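You operate a simulated robot arm through the tools that you are given. There is no shell and no other tool.

The job below is to be done with a simulated robot arm. You get a single attempt, and the scene is never put back.

TASK
Loosen the grey knob, fit the shim the gap screen asks for, retighten.
Fine: draw the old shim right out first.

It is judged by the outcome, as a careful person would: the job done as asked, and still so three seconds after it is handed in. It fails if anything else is knocked over, pushed out of place, dropped, spilled or broken.

THE ROBOT
A 7-joint arm with a two-finger parallel gripper, fixed in place. Base frame: the origin is on the floor under the middle of its stand, x ahead of it, y to its left, z up; the work surface is at about z = 0.78. Units: m, degrees, N and s.
With the tool pointing down near the work surface it reaches from about 0.28 to 0.72 m from the base axis. Its first joint turns from -166.0 to 166.0 degrees. Payload 1.57 kg.
The TCP is the grasp point between the finger pads, 0.03 m short of the fingertips. In the tool frame z runs along the fingers and y along their closing line. Largest opening 0.08 m; finger width 0.017, thickness 0.012; the body of the gripper, 0.04 by 0.082 m, starts 0.08 m behind the TCP.
Orientation is that of the tool frame in the base frame, as a unit quaternion [w, x, y, z]. With the fingers straight down and closing along the base's y, the tool's x points along the base's -x, its y along +y and its z along -z.

THE INTERFACE
- The arm moves only by the tool jog_arm. Its argument "deltas" is a list of rows, each a list of 7 numbers: the shift along the tool's x, y, z in mm, then the turn, a rotation vector about the tool's x, y, z in degrees, then the closure, from 0 (fully open) to 1 (shut). In form: [[tx, ty, tz, rx, ry, rz, jaw], ...]. A call has 1 to 20 rows; each row is the pose to reach, as a shift and turn from the pose commanded when the call began, along the tool's axes at that moment. Rows are played at 5 a second. More than 0.05 m and 8.6 degrees between two rows, or a gripper value outside its range, and nothing of the call is played. Where a pose cannot be reached the arm comes as near as it can. A force on the tool above 40 N (or 10 N above the force at the start of the call, whichever is more), or a blocked arm, ends the call early, and 0.2 s more pass. The fingers move at their own pace (about 0.072 m/s each) and stop on an object; they squeeze with about 25 N. The grip force told is the motor's: it shows also when the fingers shut on nothing. Time passes only in rows, and 0.2 s behind the last, so rows that repeat a pose let the fingers close. The reply holds the time, the measured pose of the TCP, the force on the tool along the base axes, the opening and the grip force, in the units named above and with some noise, with the torque about the TCP (base axes, N m) and any sound that the robot's microphone picked up.
- Cameras (640 x 400 px; columns grow to the right, rows downward): "scene" is fixed at [0.2195, -0.4969, 1.4958]; the picture's right is [0.87, -0.49, 0.00], its down [-0.29, -0.52, -0.80] and it looks along [0.40, 0.70, -0.59] (base axes); focal length 344 px, centre (320, 200). "wrist" rides on the gripper at [0.072, -0.007, -0.122] in the tool frame; the picture's right is [0.09, 1.00, 0.00], its down [-0.84, 0.08, -0.54] and it looks along [-0.54, 0.05, 0.84] (tool axes); focal length 238 px, centre (320, 200). There is no depth. A picture from a camera that has moved, and an enlarged one, comes with that camera's place and axes in the base frame and with its lens.
- snapshot(camera): a new picture of that camera. It takes no simulated time.
- raise_lower(by): slides the trunk up (or, below 0, down) by that many m; the arm rides with it, the base frame stays. It gives what a move gives, with no picture.
- close_up(camera, box): a new picture of the part [left, top, right, bottom] of that camera's present view, enlarged. It takes no simulated time.
- job_done(): hands the job in; it is judged then, once.

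Nothing tells you positions but the pictures and the camera data. Unless the task says otherwise, let go and move clear before handing in.

The tools are called after "Emit:" by a JSON object that holds its "method" and its "body". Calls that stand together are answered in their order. jog_arm: Moves the arm, as the interface text tells. Its arguments: {"type":"object","properties":{"deltas":{"type":"array","items":{"type":"array","items":{"type":"number"}}}},"required":["deltas"]} The other tools are called the same way: raise_lower (by) moves the trunk up or down; snapshot (camera) takes a picture; close_up (camera, box) takes an enlarged picture of a part of a camera's view; job_done () hands the job in.

At the start:

```text
clock: 0.0
eef_pos: [0.4078, 0.1771, 1.1295]
orientation: [0.001, 0.0, 1.0, 0.0]
ft_force: [-0.4, 0.9, 0.7]
moment: [0.01, 0.02, 0.0]
width: 0.0799
grasp_force: 0.1
trunk travel left (down, up): [-0.325, 0.155]
```

scene: 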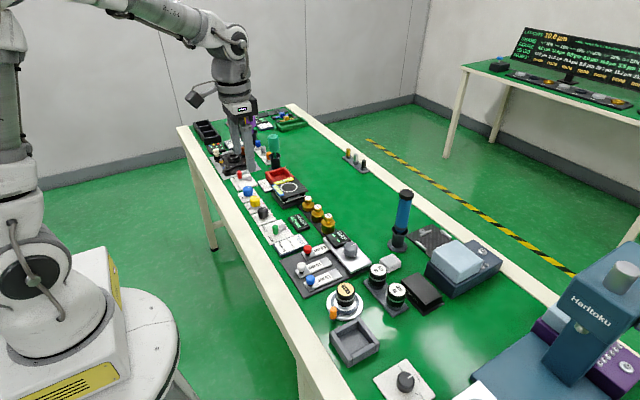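
wrist: 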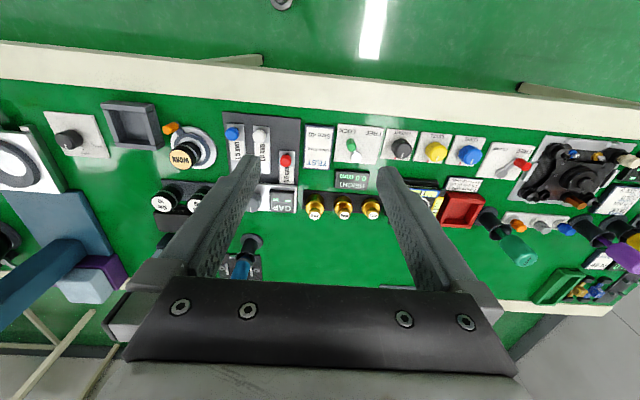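

I see a busy bench with many knobs and a gap screen near shims with coloured handles. I'll enlarge the views first to identify the grey knob, the gap screen and the shims.

Emit:
{"method": "close_up", "body": {"camera": "scene", "box": [260, 200, 420, 300]}}

Emit:
{"method": "close_up", "body": {"camera": "scene", "box": [200, 130, 360, 230]}}

Emit:
{"method": "close_up", "body": {"camera": "scene", "box": [320, 280, 480, 400]}}

Emit:
{"method": "close_up", "body": {"camera": "wrist", "box": [200, 90, 360, 230]}}

Emit:
{"method": "close_up", "body": {"camera": "wrist", "box": [320, 90, 520, 230]}}

```text
4.00 times, centred on (340, 250) of scene
camera zoom: at [0.2195, -0.4969, 1.4958], right [0.87, -0.49, 0.0], down [-0.29, -0.52, -0.8], along [0.4, 0.7, -0.59], focal length 1377 px, centre (240, 0)
```

zoom: 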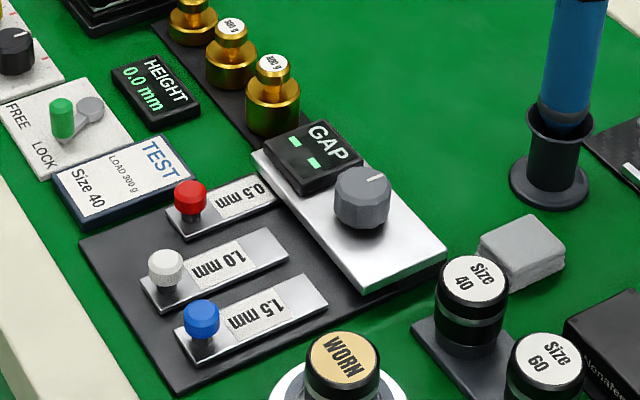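

```text
4.00 times, centred on (280, 180) of scene
camera zoom: at [0.2195, -0.4969, 1.4958], right [0.87, -0.49, 0.0], down [-0.29, -0.52, -0.8], along [0.4, 0.7, -0.59], focal length 1377 px, centre (480, 280)
```

zoom: 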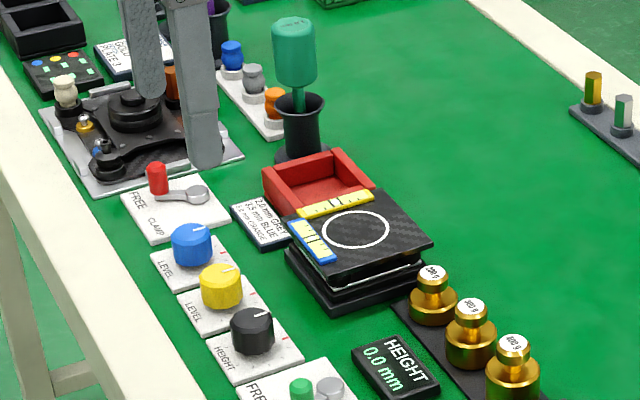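

```text
3.33 times, centred on (400, 340) of scene
camera zoom: at [0.2195, -0.4969, 1.4958], right [0.87, -0.49, 0.0], down [-0.29, -0.52, -0.8], along [0.4, 0.7, -0.59], focal length 1147 px, centre (53, -267)
```

zoom: 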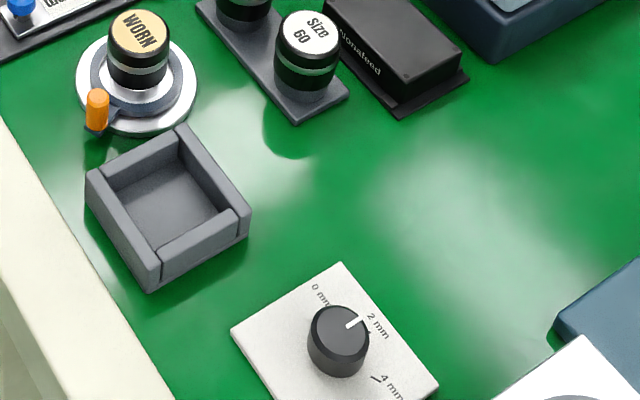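

```text
2.86 times, centred on (280, 160) of wrist
camera zoom: at [0.336, 0.1705, 1.2508], right [-0.09, 1.0, 0.0], down [0.84, 0.08, 0.54], along [0.54, 0.05, -0.84], focal length 681 px, centre (434, 314)
```

zoom: 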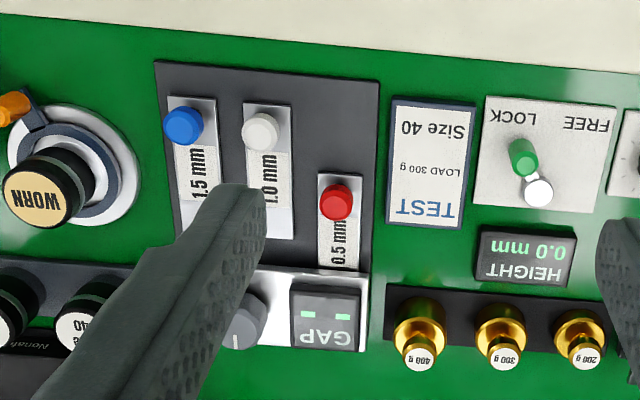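

```text
2.86 times, centred on (420, 160) of wrist
camera zoom: at [0.336, 0.1705, 1.2508], right [-0.09, 1.0, 0.0], down [0.84, 0.08, 0.54], along [0.54, 0.05, -0.84], focal length 681 px, centre (34, 314)
```

zoom: 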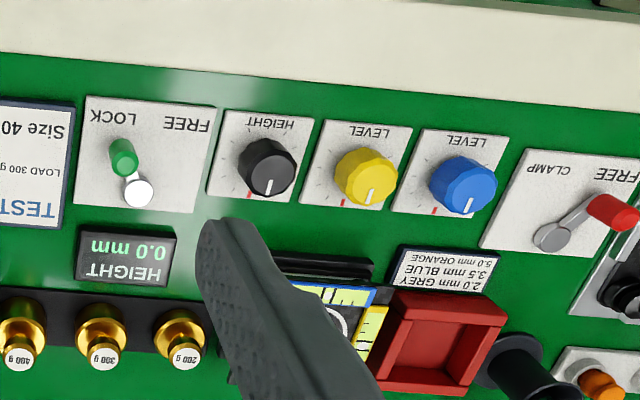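

The fixture is a silver block with a grey knob and a GAP screen that shows dashes for now. The red 0.5 mm shim is in it, and the white 1.0 and blue 1.5 lie parked beside it. I'll check the monitor and the signs, then fly the wrist camera over the fixture.

Emit:
{"method": "close_up", "body": {"camera": "scene", "box": [500, 20, 640, 110]}}

Emit:
{"method": "close_up", "body": {"camera": "scene", "box": [310, 225, 390, 285]}}

Emit:
{"method": "close_up", "body": {"camera": "scene", "box": [270, 225, 350, 300]}}

Emit:
{"method": "close_up", "body": {"camera": "wrist", "box": [220, 110, 310, 220]}}

```text
4.44 times, centred on (570, 65) of scene
camera zoom: at [0.2195, -0.4969, 1.4958], right [0.87, -0.49, 0.0], down [-0.29, -0.52, -0.8], along [0.4, 0.7, -0.59], focal length 1530 px, centre (-791, 800)
```

zoom: 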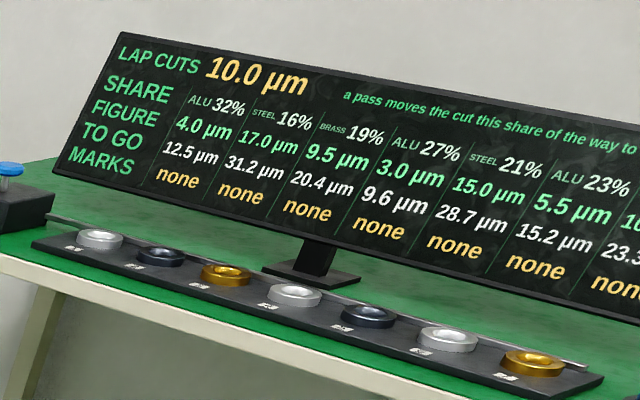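

```text
6.67 times, centred on (350, 255) of scene
camera zoom: at [0.2195, -0.4969, 1.4958], right [0.87, -0.49, 0.0], down [-0.29, -0.52, -0.8], along [0.4, 0.7, -0.59], focal length 2294 px, centre (120, -167)
```

zoom: 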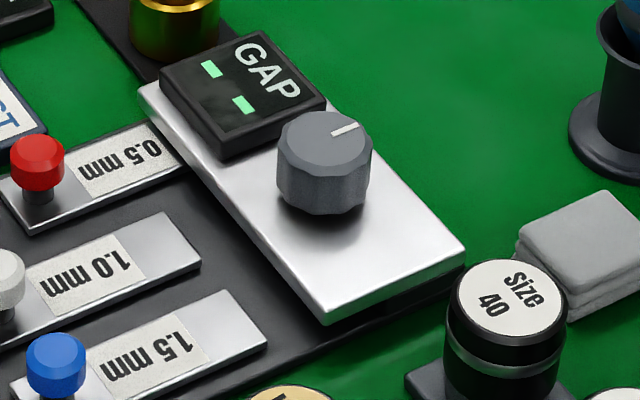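

```text
5.33 times, centred on (310, 262) of scene
camera zoom: at [0.2195, -0.4969, 1.4958], right [0.87, -0.49, 0.0], down [-0.29, -0.52, -0.8], along [0.4, 0.7, -0.59], focal length 1836 px, centre (373, -133)
```

zoom: 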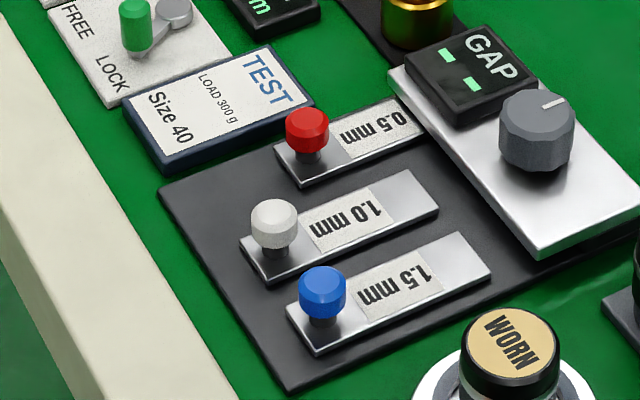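

```text
3.64 times, centred on (265, 165) of wrist
camera zoom: at [0.336, 0.1705, 1.2508], right [-0.09, 1.0, 0.0], down [0.84, 0.08, 0.54], along [0.54, 0.05, -0.84], focal length 867 px, centre (520, 327)
```

zoom: 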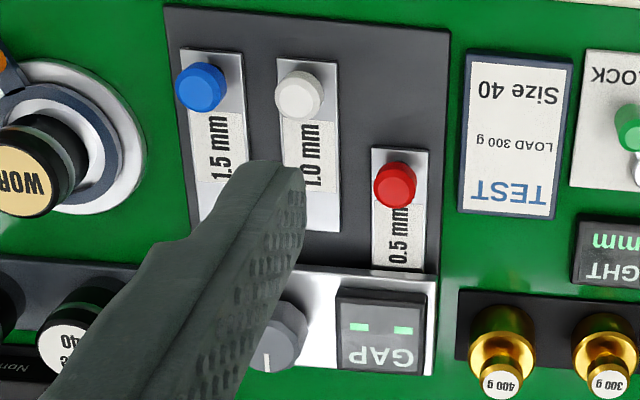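

The far monitor concerns another station, so it isn't relevant here. I'll move the gripper, open and high, to above the tray at about (0.46, 0.07, 1.0) for a closer look.

Emit:
{"method": "jog_arm", "body": {"deltas": [[-12, -27, 32, 0, 0, 0, 0], [-25, -54, 65, 0, 0, 0, 0], [-38, -81, 98, 0, 0, 0, 0], [-50, -107, 130, 0, 0, 0, 0], [-50, -107, 130, 0, 0, 0, 0]]}}

Emit:
{"method": "snapshot", "body": {"camera": "wrist"}}

```text
clock: 1.2
eef_pos: [0.4586, 0.0703, 0.9982]
orientation: [0.0, 0.0, 1.0, 0.001]
ft_force: [-0.1, 0.0, 0.4]
moment: [0.01, 0.01, -0.01]
width: 0.0798
grasp_force: 0.0
trunk travel left (down, up): [-0.325, 0.155]
```

```text
taken
camera wrist: at [0.3858, 0.0635, 1.1201], right [-0.09, 1.0, 0.0], down [0.84, 0.08, 0.54], along [0.54, 0.05, -0.84], focal length 238 px, centre (320, 200)
```

wrist: 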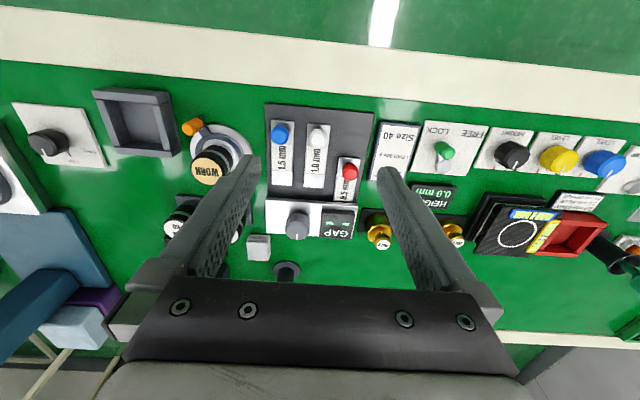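

Emit:
{"method": "close_up", "body": {"camera": "wrist", "box": [240, 90, 400, 260]}}

Emit:
{"method": "close_up", "body": {"camera": "wrist", "box": [260, 190, 370, 250]}}

Emit:
{"method": "close_up", "body": {"camera": "wrist", "box": [260, 100, 370, 200]}}

```text
2.35 times, centred on (320, 175) of wrist
camera zoom: at [0.3858, 0.0635, 1.1201], right [-0.09, 1.0, 0.0], down [0.84, 0.08, 0.54], along [0.54, 0.05, -0.84], focal length 561 px, centre (320, 259)
```

zoom: 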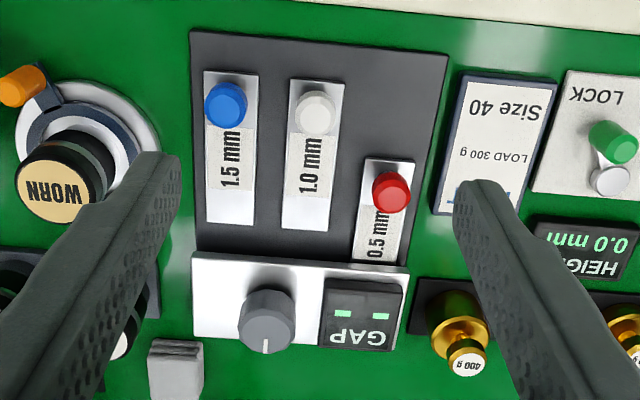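

```text
5.82 times, centred on (315, 220) of wrist
camera zoom: at [0.3858, 0.0635, 1.1201], right [-0.09, 1.0, 0.0], down [0.84, 0.08, 0.54], along [0.54, 0.05, -0.84], focal length 1387 px, centre (349, 84)
```

zoom: 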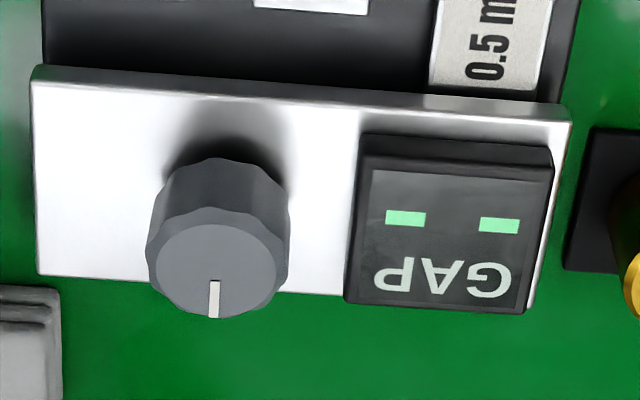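

```text
4.00 times, centred on (315, 150) of wrist
camera zoom: at [0.3858, 0.0635, 1.1201], right [-0.09, 1.0, 0.0], down [0.84, 0.08, 0.54], along [0.54, 0.05, -0.84], focal length 953 px, centre (340, 400)
```

zoom: 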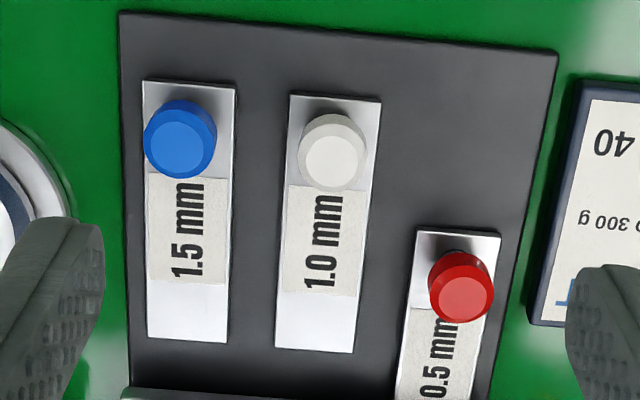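

I'm confirming the layout: the jaw plate lies along y with the knob mid-plate. The shims lie along x and carry upright handles. I'll move closer so I can triangulate heights.

Emit:
{"method": "jog_arm", "body": {"deltas": [[-30, -5, 25, 0, 0, 0, 0], [-60, -10, 50, 0, 0, 0, 0], [-90, -10, 75, 0, 0, 0, 0], [-90, -10, 75, 0, 0, 0, 0]]}}

Emit:
{"method": "snapshot", "body": {"camera": "wrist"}}

Emit:
{"method": "close_up", "body": {"camera": "wrist", "box": [220, 60, 420, 260]}}

```text
clock: 2.2
eef_pos: [0.5463, 0.0574, 0.924]
orientation: [0.0, -0.001, 1.0, 0.0]
ft_force: [1.9, -0.7, 0.0]
moment: [0.05, -0.01, 0.01]
width: 0.0799
grasp_force: 0.2
trunk travel left (down, up): [-0.325, 0.155]
```

```text
taken
camera wrist: at [0.4748, 0.0513, 1.0463], right [-0.09, 1.0, 0.0], down [0.84, 0.08, 0.54], along [0.54, 0.05, -0.84], focal length 238 px, centre (320, 200)
```

wrist: 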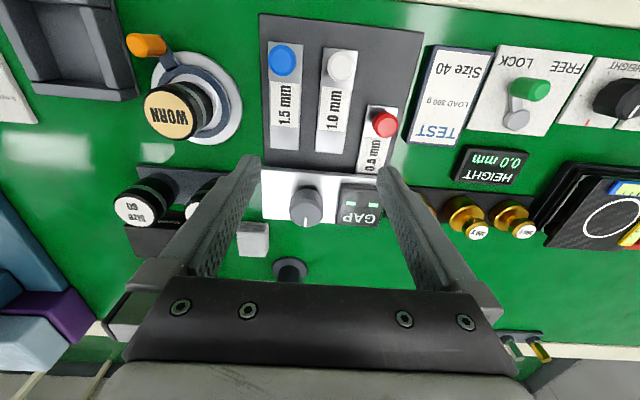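

```text
2.00 times, centred on (320, 160) of wrist
camera zoom: at [0.4748, 0.0513, 1.0463], right [-0.09, 1.0, 0.0], down [0.84, 0.08, 0.54], along [0.54, 0.05, -0.84], focal length 477 px, centre (320, 280)
```

zoom: 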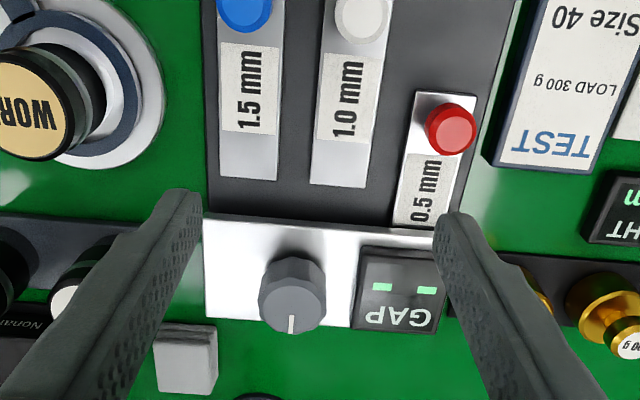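

The knob top looks to be near (0.631, 0.049, 0.83). I'll enlarge narrower parts of this view for precise pixel readings.

Emit:
{"method": "close_up", "body": {"camera": "wrist", "box": [250, 160, 390, 240]}}

Emit:
{"method": "close_up", "body": {"camera": "wrist", "box": [250, 10, 430, 180]}}

```text
4.57 times, centred on (320, 200) of wrist
camera zoom: at [0.4748, 0.0513, 1.0463], right [-0.09, 1.0, 0.0], down [0.84, 0.08, 0.54], along [0.54, 0.05, -0.84], focal length 1090 px, centre (320, 200)
```

zoom: 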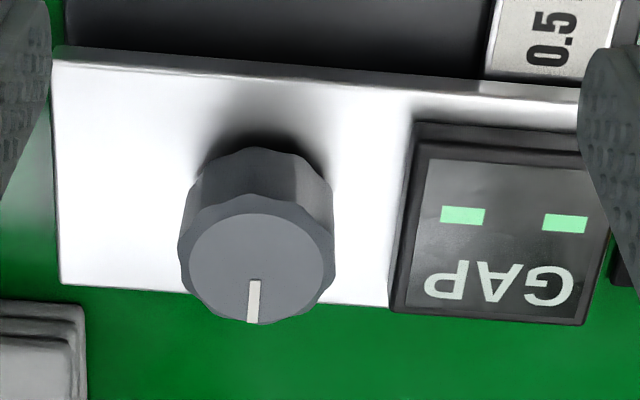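

```text
2.35 times, centred on (340, 95) of wrist
camera zoom: at [0.4748, 0.0513, 1.0463], right [-0.09, 1.0, 0.0], down [0.84, 0.08, 0.54], along [0.54, 0.05, -0.84], focal length 561 px, centre (273, 447)
```

zoom: 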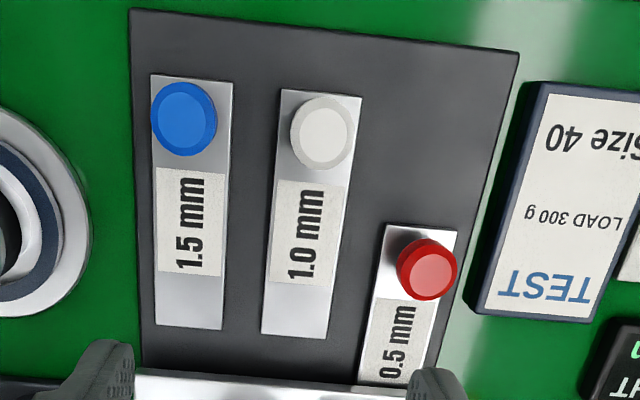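

The shims are about 33 mm wide and 101 mm long, and the red one is pushed roughly 28 mm under the jaw plate. Before touching anything I'll tilt the wrist for a low view into the jaw's front, to see where the slot is and how high the parts are.

Emit:
{"method": "jog_arm", "body": {"deltas": [[15, 2, 5, 0, -7.5, 0, 0], [30, 4, 10, 0, -15, 0, 0], [45, 6, 15, 0, -22.5, 0, 0], [60, 8, 20, 0, -30, 0, 0], [75, 9, 25, 0, -37.5, 0, 0], [89, 10, 29, 0, -45, 0, 0], [89, 10, 29, 0, -45, 0, 0]]}}

Emit:
{"method": "snapshot", "body": {"camera": "wrist"}}

Emit:
{"method": "close_up", "body": {"camera": "wrist", "box": [240, 90, 400, 190]}}

```text
clock: 3.8
eef_pos: [0.4577, 0.0687, 0.8959]
orientation: [0.382, 0.0, 0.924, 0.0]
ft_force: [0.0, 0.0, 0.3]
moment: [-0.01, -0.01, -0.01]
width: 0.0802
grasp_force: 0.1
trunk travel left (down, up): [-0.325, 0.155]
```

```text
taken
camera wrist: at [0.3217, 0.062, 0.9299], right [-0.06, 1.0, -0.07], down [0.21, 0.08, 0.98], along [0.98, 0.05, -0.21], focal length 238 px, centre (320, 200)
```

wrist: 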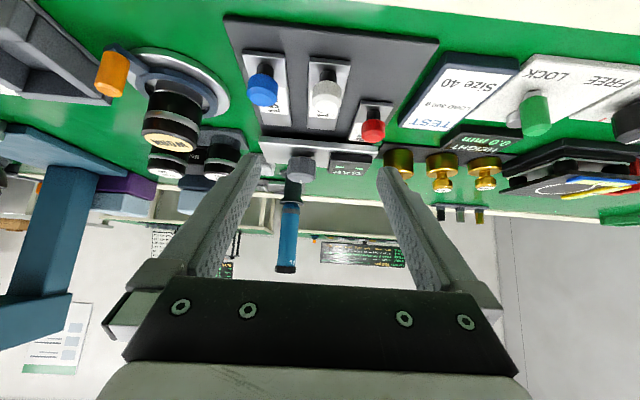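

```text
4.00 times, centred on (320, 140) of wrist
camera zoom: at [0.3217, 0.062, 0.9299], right [-0.06, 1.0, -0.07], down [0.21, 0.08, 0.98], along [0.98, 0.05, -0.21], focal length 953 px, centre (320, 440)
```

zoom: 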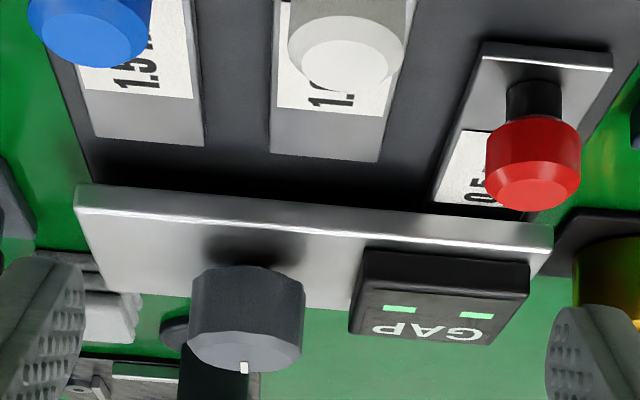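

This low view shows the jaw's front edge, and the red shim passing beneath it. I'll enlarge the gap and the handles further.

Emit:
{"method": "close_up", "body": {"camera": "wrist", "box": [255, 120, 325, 165]}}

Emit:
{"method": "close_up", "body": {"camera": "wrist", "box": [320, 90, 400, 160]}}

Emit:
{"method": "close_up", "body": {"camera": "wrist", "box": [220, 40, 360, 140]}}

```text
8.89 times, centred on (290, 142) of wrist
camera zoom: at [0.3217, 0.062, 0.9299], right [-0.06, 1.0, -0.07], down [0.21, 0.08, 0.98], along [0.98, 0.05, -0.21], focal length 2119 px, centre (587, 711)
```

zoom: 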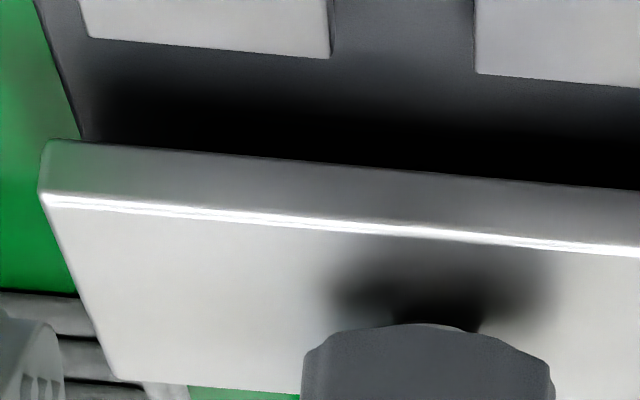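

```text
5.71 times, centred on (360, 125) of wrist
camera zoom: at [0.3217, 0.062, 0.9299], right [-0.06, 1.0, -0.07], down [0.21, 0.08, 0.98], along [0.98, 0.05, -0.21], focal length 1362 px, centre (91, 629)
```

zoom: 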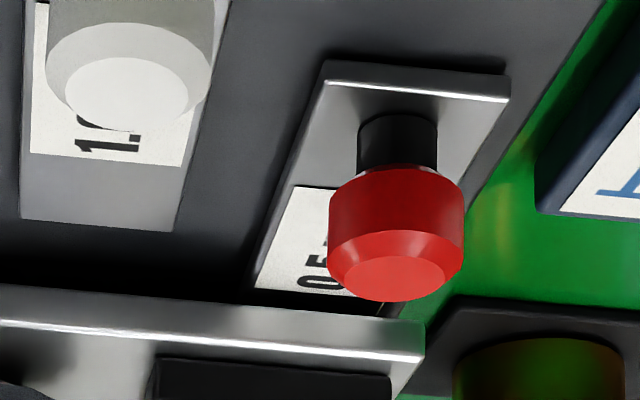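

```text
4.00 times, centred on (290, 90) of wrist
camera zoom: at [0.3217, 0.062, 0.9299], right [-0.06, 1.0, -0.07], down [0.21, 0.08, 0.98], along [0.98, 0.05, -0.21], focal length 953 px, centre (440, 640)
```

zoom: 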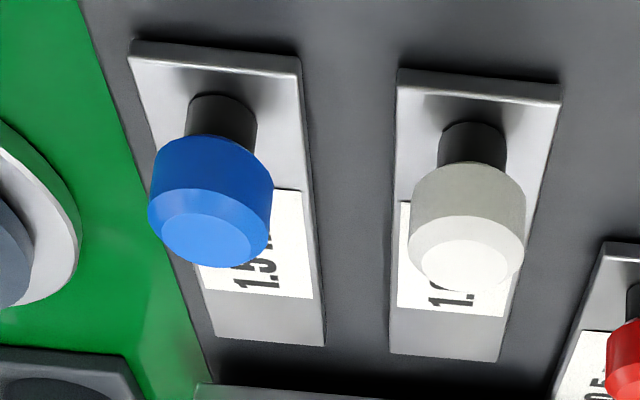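

From two views I put the knob top at about (0.631, 0.050, 0.832) with a diameter of about 39 mm. The jaw top is near 0.804, the screen top near 0.817, and the red cap top at (0.530, 0.119, 0.820). Next I'll straighten the tool and go above the knob.

Emit:
{"method": "jog_arm", "body": {"deltas": [[-23, -3, 17, 0, 7.5, 0, 0], [-46, -6, 35, 0, 15, 0, 0], [-70, -9, 53, 0, 22.5, 0, 0], [-93, -12, 70, 0, 30, 0, 0], [-116, -15, 88, 0, 37.5, 0, 0], [-139.6, -18.3, 105.5, 0, 45, 0, 0], [-139.6, -18.3, 105.5, 0, 45, 0, 0]]}}

Emit:
{"method": "snapshot", "body": {"camera": "wrist"}}

```text
clock: 5.4
eef_pos: [0.632, 0.0499, 0.9191]
orientation: [0.0, 0.0, 1.0, 0.001]
ft_force: [0.4, -1.0, 0.2]
moment: [0.0, -0.01, -0.03]
width: 0.08
grasp_force: 0.0
trunk travel left (down, up): [-0.325, 0.155]
```

```text
taken
camera wrist: at [0.5605, 0.0444, 1.0406], right [-0.09, 1.0, 0.0], down [0.84, 0.08, 0.54], along [0.54, 0.05, -0.84], focal length 238 px, centre (320, 200)
```

wrist: 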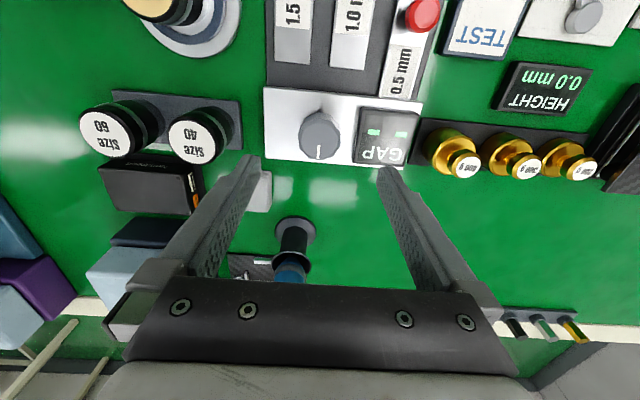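

I'm above the knob now. I'll check the alignment with an enlarged picture.

Emit:
{"method": "close_up", "body": {"camera": "wrist", "box": [250, 70, 430, 180]}}

Emit:
{"method": "close_up", "body": {"camera": "scene", "box": [300, 190, 420, 290]}}

```text
3.56 times, centred on (340, 125) of wrist
camera zoom: at [0.5605, 0.0444, 1.0406], right [-0.09, 1.0, 0.0], down [0.84, 0.08, 0.54], along [0.54, 0.05, -0.84], focal length 848 px, centre (249, 467)
```

zoom: 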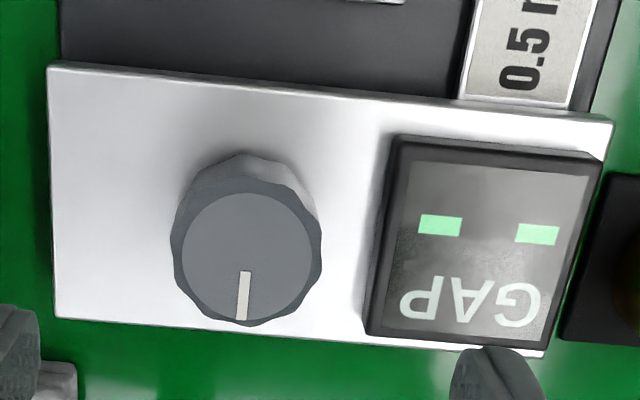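

```text
4.00 times, centred on (360, 240) of scene
camera zoom: at [0.2195, -0.4969, 1.4958], right [0.87, -0.49, 0.0], down [-0.29, -0.52, -0.8], along [0.4, 0.7, -0.59], focal length 1377 px, centre (160, 40)
```

zoom: 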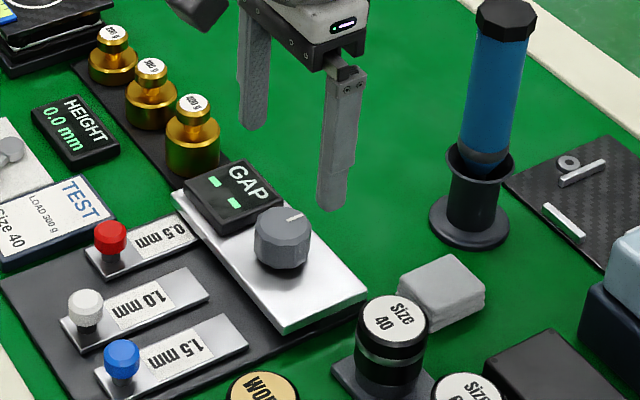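

The alignment agrees: the knob is at (0.6315, 0.0505), and the screen's near edge is at y≈0.086. I'll turn the wrist at this safe height to see how far it reaches, so the fingers can sweep clear of the screen.

Emit:
{"method": "jog_arm", "body": {"deltas": [[0, 0, 0, 0, 0, -8.5, 0.3], [0, 0, 0, 0, 0, -17, 0.3], [0, 0, 0, 0, 0, -25.5, 0.3], [0, 0, 0, 0, 0, -34, 0.3], [0, 0, 0, 0, 0, -42.5, 0.3], [0, 0, 0, 0, 0, -51, 0.3], [0, 0, 0, 0, 0, -59.5, 0.3], [0, 0, 0, 0, 0, -68, 0.3], [0, 0, 0, 0, 0, -76.5, 0.3], [0, 0, 0, 0, 0, -85, 0.3], [0, 0, 0, 0, 0, -93.5, 0.3], [0, 0, 0, 0, 0, -102, 0.3], [0, 0, 0, 0, 0, -110.5, 0.3], [0, 0, 0, 0, 0, -119, 0.3], [0, 0, 0, 0, 0, -127.5, 0.3], [0, 0, 0, 0, 0, -136, 0.3], [0, 0, 0, 0, 0, -144.5, 0.3], [0, 0, 0, 0, 0, -150, 0.3], [0, 0, 0, 0, 0, -150, 0.3]]}}

```text
clock: 9.4
eef_pos: [0.6326, 0.0516, 0.9198]
orientation: [0.0, 0.966, -0.258, 0.0]
ft_force: [0.5, -1.0, -0.4]
moment: [-0.01, 0.02, 0.03]
width: 0.0562
grasp_force: 0.1
trunk travel left (down, up): [-0.325, 0.155]
```

The wrist reaches −150°, so I can grip at −60° and loosen toward −150°, keeping the fingers away from the screen. I'll turn back to −60° and descend partway with the fingers 56 mm apart.

Emit:
{"method": "jog_arm", "body": {"deltas": [[0, 0, 0, 0, 0, 8.5, 0.3], [0, 0, 0, 0, 0, 17, 0.3], [0, 0, 0, 0, 0, 25.5, 0.3], [0, 0, 0, 0, 0, 34, 0.3], [0, 0, 0, 0, 0, 42.5, 0.3], [0, 0, 0, 0, 0, 51, 0.3], [0, 0, 0, 0, 0, 59.5, 0.3], [0, 0, 0, 0, 0, 68, 0.3], [0, 0, 0, 0, 0, 76.5, 0.3], [0, 0, 0, 0, 0, 85, 0.3], [0, 0, 15, 0, 0, 90, 0.3], [0, 0, 30, 0, 0, 90, 0.3], [0, 0, 40, 0, 0, 90, 0.3], [0, 0, 40, 0, 0, 90, 0.3]]}}

Emit:
{"method": "snapshot", "body": {"camera": "wrist"}}

Emit:
{"method": "close_up", "body": {"camera": "scene", "box": [310, 190, 410, 280]}}

```text
clock: 12.4
eef_pos: [0.6322, 0.0516, 0.8807]
orientation: [0.0, -0.5, 0.866, 0.0]
ft_force: [-0.2, -0.8, 0.3]
moment: [0.03, 0.01, -0.04]
width: 0.0559
grasp_force: 0.1
trunk travel left (down, up): [-0.325, 0.155]
```

```text
taken
camera wrist: at [0.6026, -0.0139, 1.0012], right [-0.91, 0.42, 0.0], down [0.35, 0.76, 0.54], along [0.23, 0.49, -0.84], focal length 238 px, centre (320, 200)
```

wrist: 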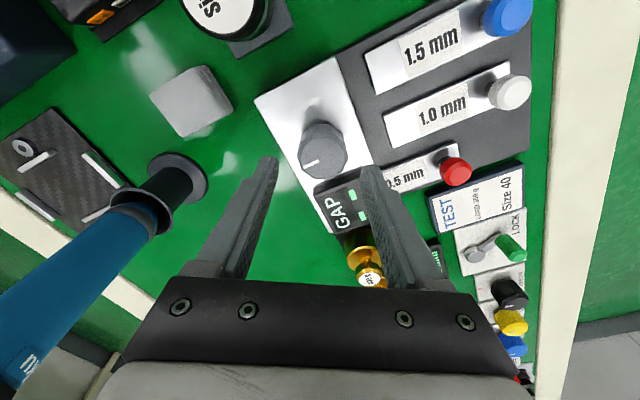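

```text
4.44 times, centred on (360, 235) of scene
camera zoom: at [0.2195, -0.4969, 1.4958], right [0.87, -0.49, 0.0], down [-0.29, -0.52, -0.8], along [0.4, 0.7, -0.59], focal length 1530 px, centre (142, 44)
```

zoom: 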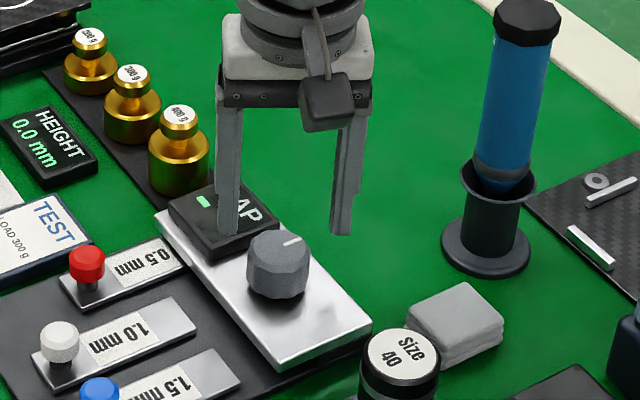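

I'll check the centring of the knob and the finger-to-screen clearance with an enlarged view before going lower.

Emit:
{"method": "close_up", "body": {"camera": "wrist", "box": [250, 80, 410, 220]}}

```text
2.86 times, centred on (330, 150) of wrist
camera zoom: at [0.6026, -0.0139, 1.0012], right [-0.91, 0.42, 0.0], down [0.35, 0.76, 0.54], along [0.23, 0.49, -0.84], focal length 681 px, centre (291, 343)
```

zoom: 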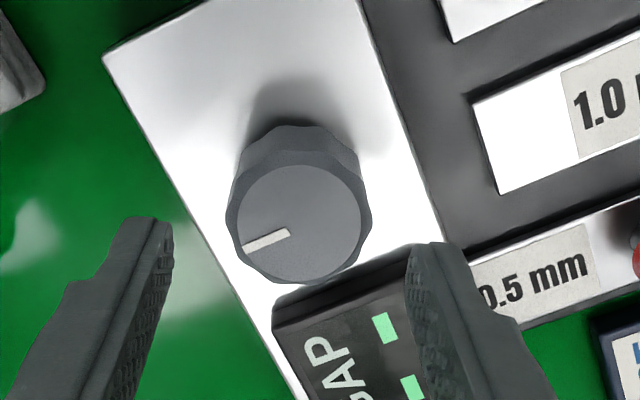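

The fingers clear the screen by about 7 mm at this angle. I'll descend to z≈0.842 with a 1 mm centring shift, then close on the knob.

Emit:
{"method": "jog_arm", "body": {"deltas": [[0, 1, 13, 0, 0, 0, 0.3], [0, 1, 26, 0, 0, 0, 0.3], [0, 1, 38, 0, 0, 0, 0.3], [0, 1, 38, 0, 0, 0, 0.3]]}}

Emit:
{"method": "close_up", "body": {"camera": "wrist", "box": [250, 80, 410, 220]}}

Emit:
{"method": "close_up", "body": {"camera": "scene", "box": [310, 190, 410, 280]}}

```text
clock: 13.4
eef_pos: [0.6315, 0.0514, 0.841]
orientation: [0.0, -0.499, 0.866, -0.001]
ft_force: [0.2, -0.7, 0.9]
moment: [-0.02, 0.0, 0.02]
width: 0.0561
grasp_force: 0.1
trunk travel left (down, up): [-0.325, 0.155]
```

```text
2.86 times, centred on (330, 150) of wrist
camera zoom: at [0.6022, -0.0136, 0.9629], right [-0.91, 0.42, 0.0], down [0.35, 0.76, 0.54], along [0.23, 0.49, -0.84], focal length 681 px, centre (291, 343)
```

zoom: 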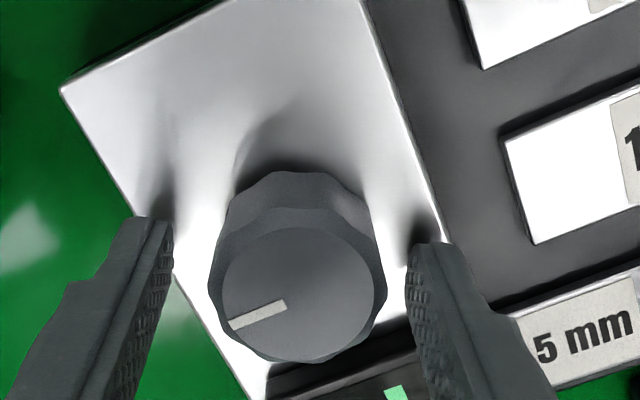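

```text
4.44 times, centred on (360, 235) of scene
camera zoom: at [0.2195, -0.4969, 1.4958], right [0.87, -0.49, 0.0], down [-0.29, -0.52, -0.8], along [0.4, 0.7, -0.59], focal length 1530 px, centre (142, 44)
```

zoom: 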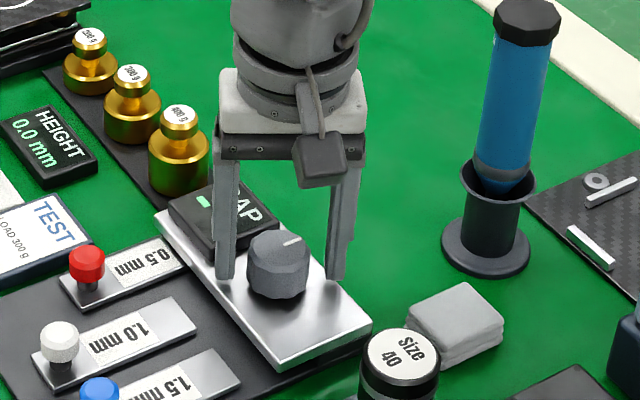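

The knob sits between the fingers with a slight offset. I'll shift 1.5 mm along the closing line and close on it.

Emit:
{"method": "jog_arm", "body": {"deltas": [[0, 1.5, 0, 0, 0, 0, 0.4], [0, 1.5, 0, 0, 0, 0, 0.6], [0, 1.5, 0, 0, 0, 0, 1.0], [0, 1.5, 0, 0, 0, 0, 1.0], [0, 1.5, 0, 0, 0, 0, 1.0]]}}

Emit:
{"method": "close_up", "body": {"camera": "wrist", "box": [250, 80, 410, 220]}}

```text
clock: 14.6
eef_pos: [0.6313, 0.0519, 0.8423]
orientation: [0.001, -0.5, 0.866, -0.001]
ft_force: [6.3, -3.3, -0.3]
moment: [-0.11, -0.13, 0.03]
width: 0.0374
grasp_force: 43.9
trunk travel left (down, up): [-0.325, 0.155]
```

```text
2.86 times, centred on (330, 150) of wrist
camera zoom: at [0.6009, -0.0131, 0.9631], right [-0.91, 0.42, 0.0], down [0.35, 0.76, 0.54], along [0.23, 0.49, -0.84], focal length 681 px, centre (291, 343)
```

zoom: 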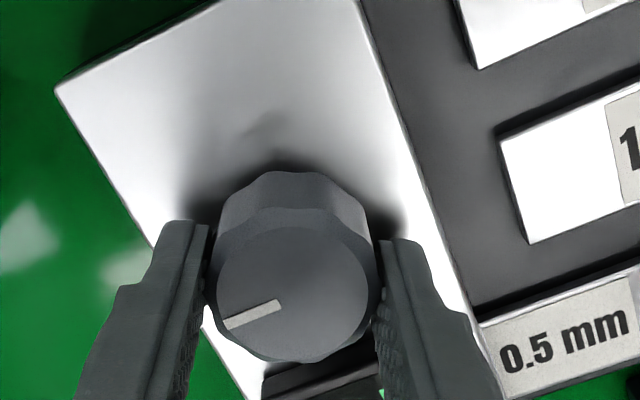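

I have the knob at 37 mm. A 7 N side load says I overshot by about 1 mm, so I'll shift back and begin turning counter-clockwise, 34° first, while watching the torque and the screen.

Emit:
{"method": "jog_arm", "body": {"deltas": [[0, -1, 0, 0, 0, 0, 1.0], [0, -1, 0, 0, 0, -6, 1.0], [0, -1, 0, 0, 0, -12, 1.0], [0, -1, 0, 0, 0, -18, 1.0], [0, -1, 0, 0, 0, -24, 1.0], [0, -1, 0, 0, 0, -30, 1.0], [0, -1, 0, 0, 0, -34, 1.0], [0, -1, 0, 0, 0, -34, 1.0]]}}

Emit:
{"method": "close_up", "body": {"camera": "wrist", "box": [230, 80, 430, 240]}}

Emit:
{"method": "close_up", "body": {"camera": "scene", "box": [310, 190, 410, 280]}}

```text
clock: 16.4
eef_pos: [0.6296, 0.0519, 0.8411]
orientation: [0.001, 0.731, -0.682, -0.001]
ft_force: [-5.5, 2.3, 0.0]
moment: [-0.01, 0.28, -0.59]
width: 0.0377
grasp_force: 43.5
trunk travel left (down, up): [-0.325, 0.155]
```

```text
2.50 times, centred on (330, 160) of wrist
camera zoom: at [0.6418, -0.0185, 0.9628], right [-0.99, -0.16, 0.0], down [-0.14, 0.83, 0.54], along [-0.09, 0.53, -0.84], focal length 596 px, centre (295, 300)
```

zoom: 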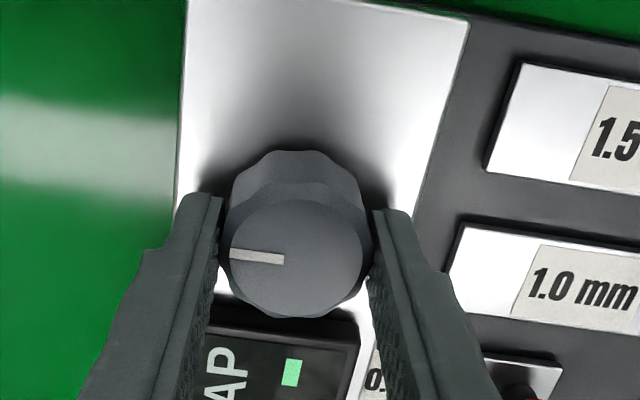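

```text
4.44 times, centred on (360, 235) of scene
camera zoom: at [0.2195, -0.4969, 1.4958], right [0.87, -0.49, 0.0], down [-0.29, -0.52, -0.8], along [0.4, 0.7, -0.59], focal length 1530 px, centre (142, 44)
```

zoom: 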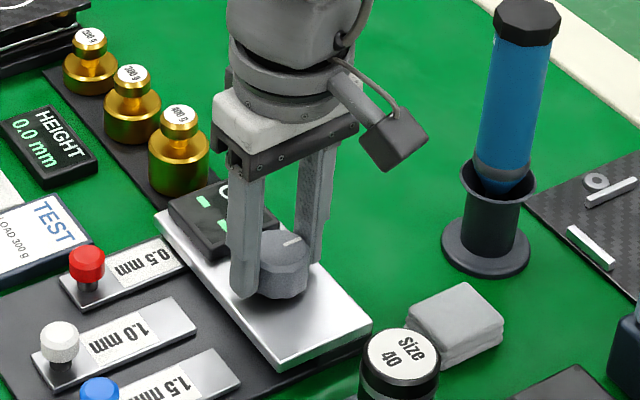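

The fingers slipped around the knob. Its mark has hardly moved and it resists at about 0.6 N·m. Before deciding why, I'll turn back gently and read the torque at small steps to separate friction from an end stop.

Emit:
{"method": "jog_arm", "body": {"deltas": [[0, 0, 0, 0, 0, 4, 1.0], [0, 0, 0, 0, 0, 8, 1.0], [0, 0, 0, 0, 0, 8, 1.0]]}}

Emit:
{"method": "close_up", "body": {"camera": "wrist", "box": [270, 120, 370, 220]}}

```text
clock: 17.2
eef_pos: [0.6308, 0.0522, 0.8419]
orientation: [0.0, -0.682, 0.731, 0.001]
ft_force: [-7.9, 1.0, -3.9]
moment: [0.4, 0.05, -0.04]
width: 0.0377
grasp_force: 43.2
trunk travel left (down, up): [-0.325, 0.155]
```

```text
4.00 times, centred on (320, 170) of wrist
camera zoom: at [0.632, -0.0194, 0.9628], right [-1.0, -0.02, 0.0], down [-0.02, 0.84, 0.54], along [-0.01, 0.54, -0.84], focal length 953 px, centre (320, 320)
```

zoom: 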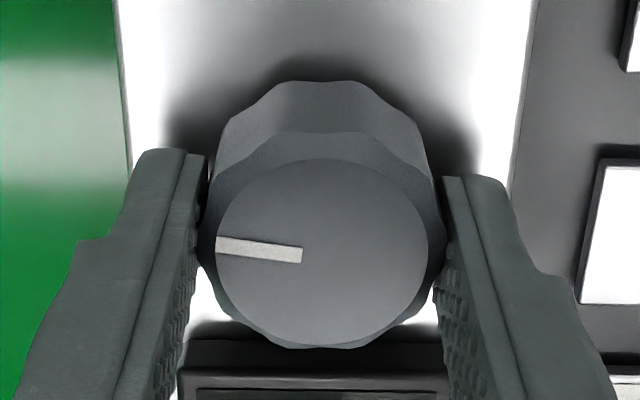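

Projecting the mark onto the knob face shows the knob sat against a stop counter-clockwise at about +4°. Going clockwise it followed the fingers 8° with almost no torque, so clockwise may be the loosening direction. I'll turn clockwise gently and watch the torque and the screen.

Emit:
{"method": "jog_arm", "body": {"deltas": [[0, 0, 0, 0, 0, 4, 1.0], [0, 0, 0, 0, 0, 8, 1.0], [0, 0, 0, 0, 0, 12, 1.0], [0, 0, 0, 0, 0, 16, 1.0], [0, 0, 0, 0, 0, 20, 1.0], [0, 0, 0, 0, 0, 20, 1.0]]}}

Emit:
{"method": "close_up", "body": {"camera": "wrist", "box": [250, 110, 410, 230]}}

Emit:
{"method": "close_up", "body": {"camera": "scene", "box": [310, 190, 410, 280]}}

```text
clock: 18.6
eef_pos: [0.6313, 0.0525, 0.8413]
orientation: [0.0, -0.543, 0.839, 0.0]
ft_force: [-6.3, -0.1, -4.4]
moment: [0.27, 0.04, -0.02]
width: 0.0374
grasp_force: 43.7
trunk travel left (down, up): [-0.325, 0.155]
```

```text
3.33 times, centred on (330, 170) of wrist
camera zoom: at [0.6079, -0.0157, 0.9628], right [-0.95, 0.32, 0.0], down [0.27, 0.8, 0.54], along [0.17, 0.51, -0.84], focal length 794 px, centre (287, 300)
```

zoom: 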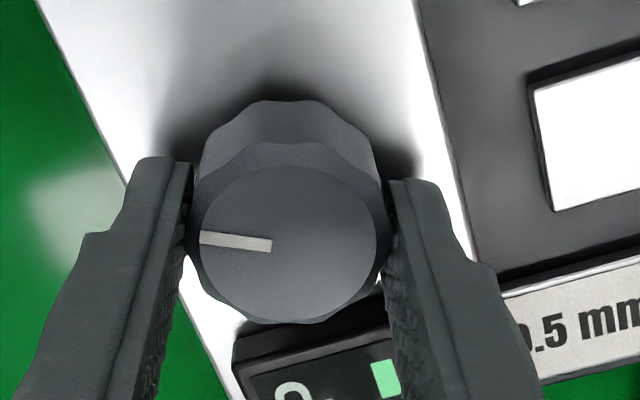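

```text
4.44 times, centred on (360, 235) of scene
camera zoom: at [0.2195, -0.4969, 1.4958], right [0.87, -0.49, 0.0], down [-0.29, -0.52, -0.8], along [0.4, 0.7, -0.59], focal length 1530 px, centre (142, 44)
```

zoom: 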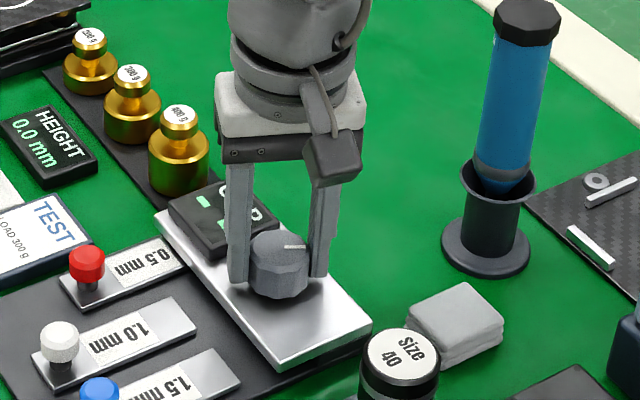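

The knob now turns clockwise freely, with its mark at about −25° and torque near zero. I'll regrip slightly higher so the fingertips clear the screen top, wind the wrist back to −150°, and take a longer clockwise stroke.

Emit:
{"method": "jog_arm", "body": {"deltas": [[0, 0, 0, 0, 0, 0, 0.3], [0, 0, 0, 0, 0, 0, 0.3], [0, 0, -5, 0, 0, 0, 0.3], [0, 0, -9, 0, 0, 0, 0.3], [0, 0, -9, 0, 0, -8.5, 0.3], [0, 0, -9, 0, 0, -17, 0.3], [0, 0, -9, 0, 0, -25.5, 0.3], [0, 0, -9, 0, 0, -34, 0.3], [0, 0, -9, 0, 0, -42.5, 0.3], [0, 0, -9, 0, 0, -51, 0.3], [0, 0, -9, 0, 0, -59.5, 0.3], [0, 0, -9, 0, 0, -68, 0.3], [0, 0, -9, 0, 0, -76, 0.3], [0, 0, -9, 0, 0, -84, 0.3], [0, 0, -9, 0, 0, -84, 0.3]]}}

Emit:
{"method": "close_up", "body": {"camera": "wrist", "box": [230, 80, 430, 240]}}

Emit:
{"method": "close_up", "body": {"camera": "scene", "box": [310, 190, 410, 280]}}

```text
clock: 21.8
eef_pos: [0.6315, 0.052, 0.8502]
orientation: [0.0, 0.966, -0.258, 0.0]
ft_force: [0.0, -0.9, -0.2]
moment: [0.02, -0.05, -0.01]
width: 0.0559
grasp_force: 0.0
trunk travel left (down, up): [-0.325, 0.155]
```

```text
2.50 times, centred on (330, 160) of wrist
camera zoom: at [0.6968, 0.0224, 0.9715], right [-0.42, -0.91, 0.0], down [-0.76, 0.35, 0.54], along [-0.49, 0.23, -0.84], focal length 596 px, centre (295, 300)
```

zoom: 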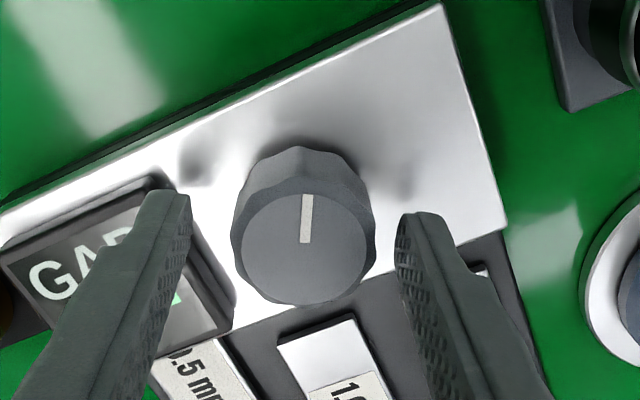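

```text
4.44 times, centred on (360, 235) of scene
camera zoom: at [0.2195, -0.4969, 1.4958], right [0.87, -0.49, 0.0], down [-0.29, -0.52, -0.8], along [0.4, 0.7, -0.59], focal length 1530 px, centre (142, 44)
```

zoom: 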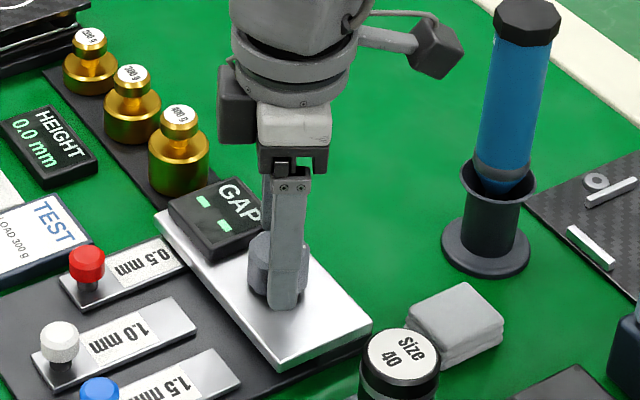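

The knob is centred and the fingertips sit above the screen top. I'll close and turn clockwise about 60° first, checking the torque.

Emit:
{"method": "jog_arm", "body": {"deltas": [[0, 0, 0, 0, 0, 0, 0.6], [0, 0, 0, 0, 0, 0, 1.0], [0, 0, 0, 0, 0, 0, 1.0], [0, 0, 0, 0, 0, 6, 1.0], [0, 0, 0, 0, 0, 12, 1.0], [0, 0, 0, 0, 0, 18, 1.0], [0, 0, 0, 0, 0, 24, 1.0], [0, 0, 0, 0, 0, 30, 1.0], [0, 0, 0, 0, 0, 36, 1.0], [0, 0, 0, 0, 0, 42, 1.0], [0, 0, 0, 0, 0, 48, 1.0], [0, 0, 0, 0, 0, 54, 1.0], [0, 0, 0, 0, 0, 60, 1.0], [0, 0, 0, 0, 0, 60, 1.0]]}}

Emit:
{"method": "close_up", "body": {"camera": "wrist", "box": [230, 80, 430, 240]}}

Emit:
{"method": "close_up", "body": {"camera": "scene", "box": [310, 190, 410, 280]}}

```text
clock: 24.8
eef_pos: [0.6303, 0.0494, 0.8505]
orientation: [-0.002, -0.707, 0.708, -0.001]
ft_force: [-11.1, -20.7, -6.0]
moment: [0.37, -0.23, 0.01]
width: 0.0376
grasp_force: 43.8
trunk travel left (down, up): [-0.325, 0.155]
```

```text
2.50 times, centred on (330, 160) of wrist
camera zoom: at [0.6368, -0.0214, 0.9716], right [-1.0, -0.09, 0.0], down [-0.07, 0.84, 0.54], along [-0.05, 0.54, -0.84], focal length 596 px, centre (295, 300)
```

zoom: 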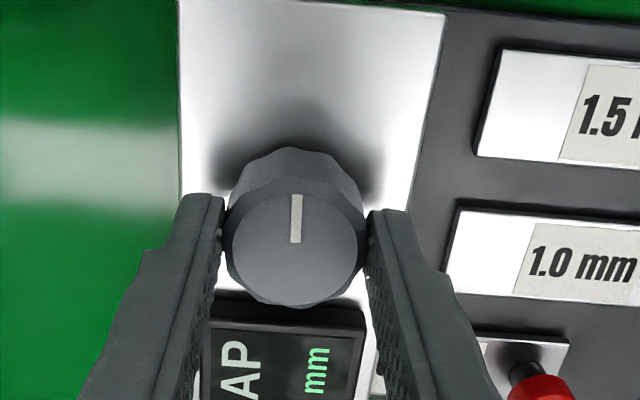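

```text
4.44 times, centred on (360, 235) of scene
camera zoom: at [0.2195, -0.4969, 1.4958], right [0.87, -0.49, 0.0], down [-0.29, -0.52, -0.8], along [0.4, 0.7, -0.59], focal length 1530 px, centre (142, 44)
```

zoom: 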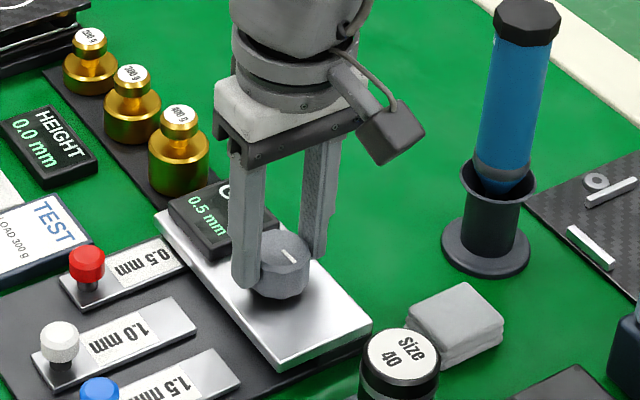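

Turning clockwise made the GAP screen light up with a value in mm, so the knob is loosening. I'll read the screen closely.

Emit:
{"method": "close_up", "body": {"camera": "scene", "box": [340, 225, 380, 255]}}

Emit:
{"method": "close_up", "body": {"camera": "wrist", "box": [310, 190, 390, 260]}}

```text
13.33 times, centred on (360, 240) of scene
camera zoom: at [0.2195, -0.4969, 1.4958], right [0.87, -0.49, 0.0], down [-0.29, -0.52, -0.8], along [0.4, 0.7, -0.59], focal length 4589 px, centre (-213, -333)
```

zoom: 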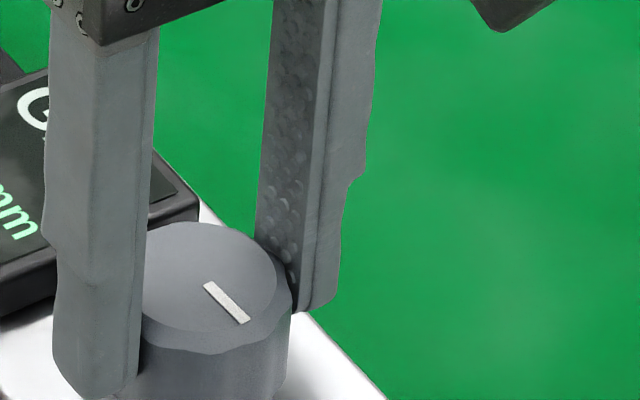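

```text
5.71 times, centred on (350, 225) of wrist
camera zoom: at [0.6368, -0.0214, 0.9716], right [-1.0, -0.09, 0.0], down [-0.07, 0.84, 0.54], along [-0.05, 0.54, -0.84], focal length 1362 px, centre (149, 57)
```

zoom: 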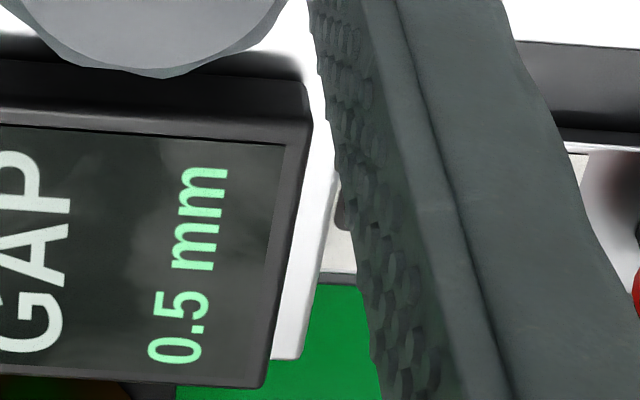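

The screen reads 0.5 mm at this partial loosening, which may just be the present gap. A 20 N side load has built up from slight off-centring, so I'll release, recentre by 1.5 mm, regrip and continue clockwise to see whether the reading changes.

Emit:
{"method": "jog_arm", "body": {"deltas": [[0, 0, 0, 0, 0, 0, 0.35], [0, 0, 0, 0, 0, 0, 0.35], [0, 1.5, 0, 0, 0, 0, 0.35], [0, 1.5, 0, 0, 0, 0, 0.35]]}}

Emit:
{"method": "close_up", "body": {"camera": "wrist", "box": [230, 80, 430, 240]}}

```text
clock: 25.8
eef_pos: [0.6301, 0.0524, 0.8495]
orientation: [-0.001, -0.707, 0.708, 0.001]
ft_force: [-0.4, -0.4, -0.5]
moment: [-0.01, 0.0, -0.03]
width: 0.0519
grasp_force: 0.2
trunk travel left (down, up): [-0.325, 0.155]
```

```text
2.50 times, centred on (330, 160) of wrist
camera zoom: at [0.6365, -0.0192, 0.9721], right [-1.0, -0.09, 0.0], down [-0.08, 0.84, 0.54], along [-0.05, 0.54, -0.84], focal length 596 px, centre (295, 300)
```

zoom: 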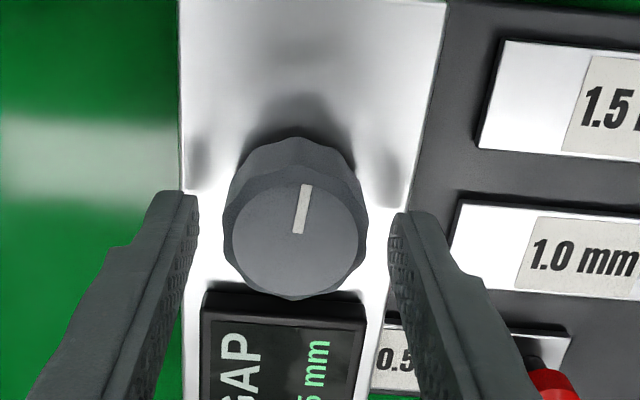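

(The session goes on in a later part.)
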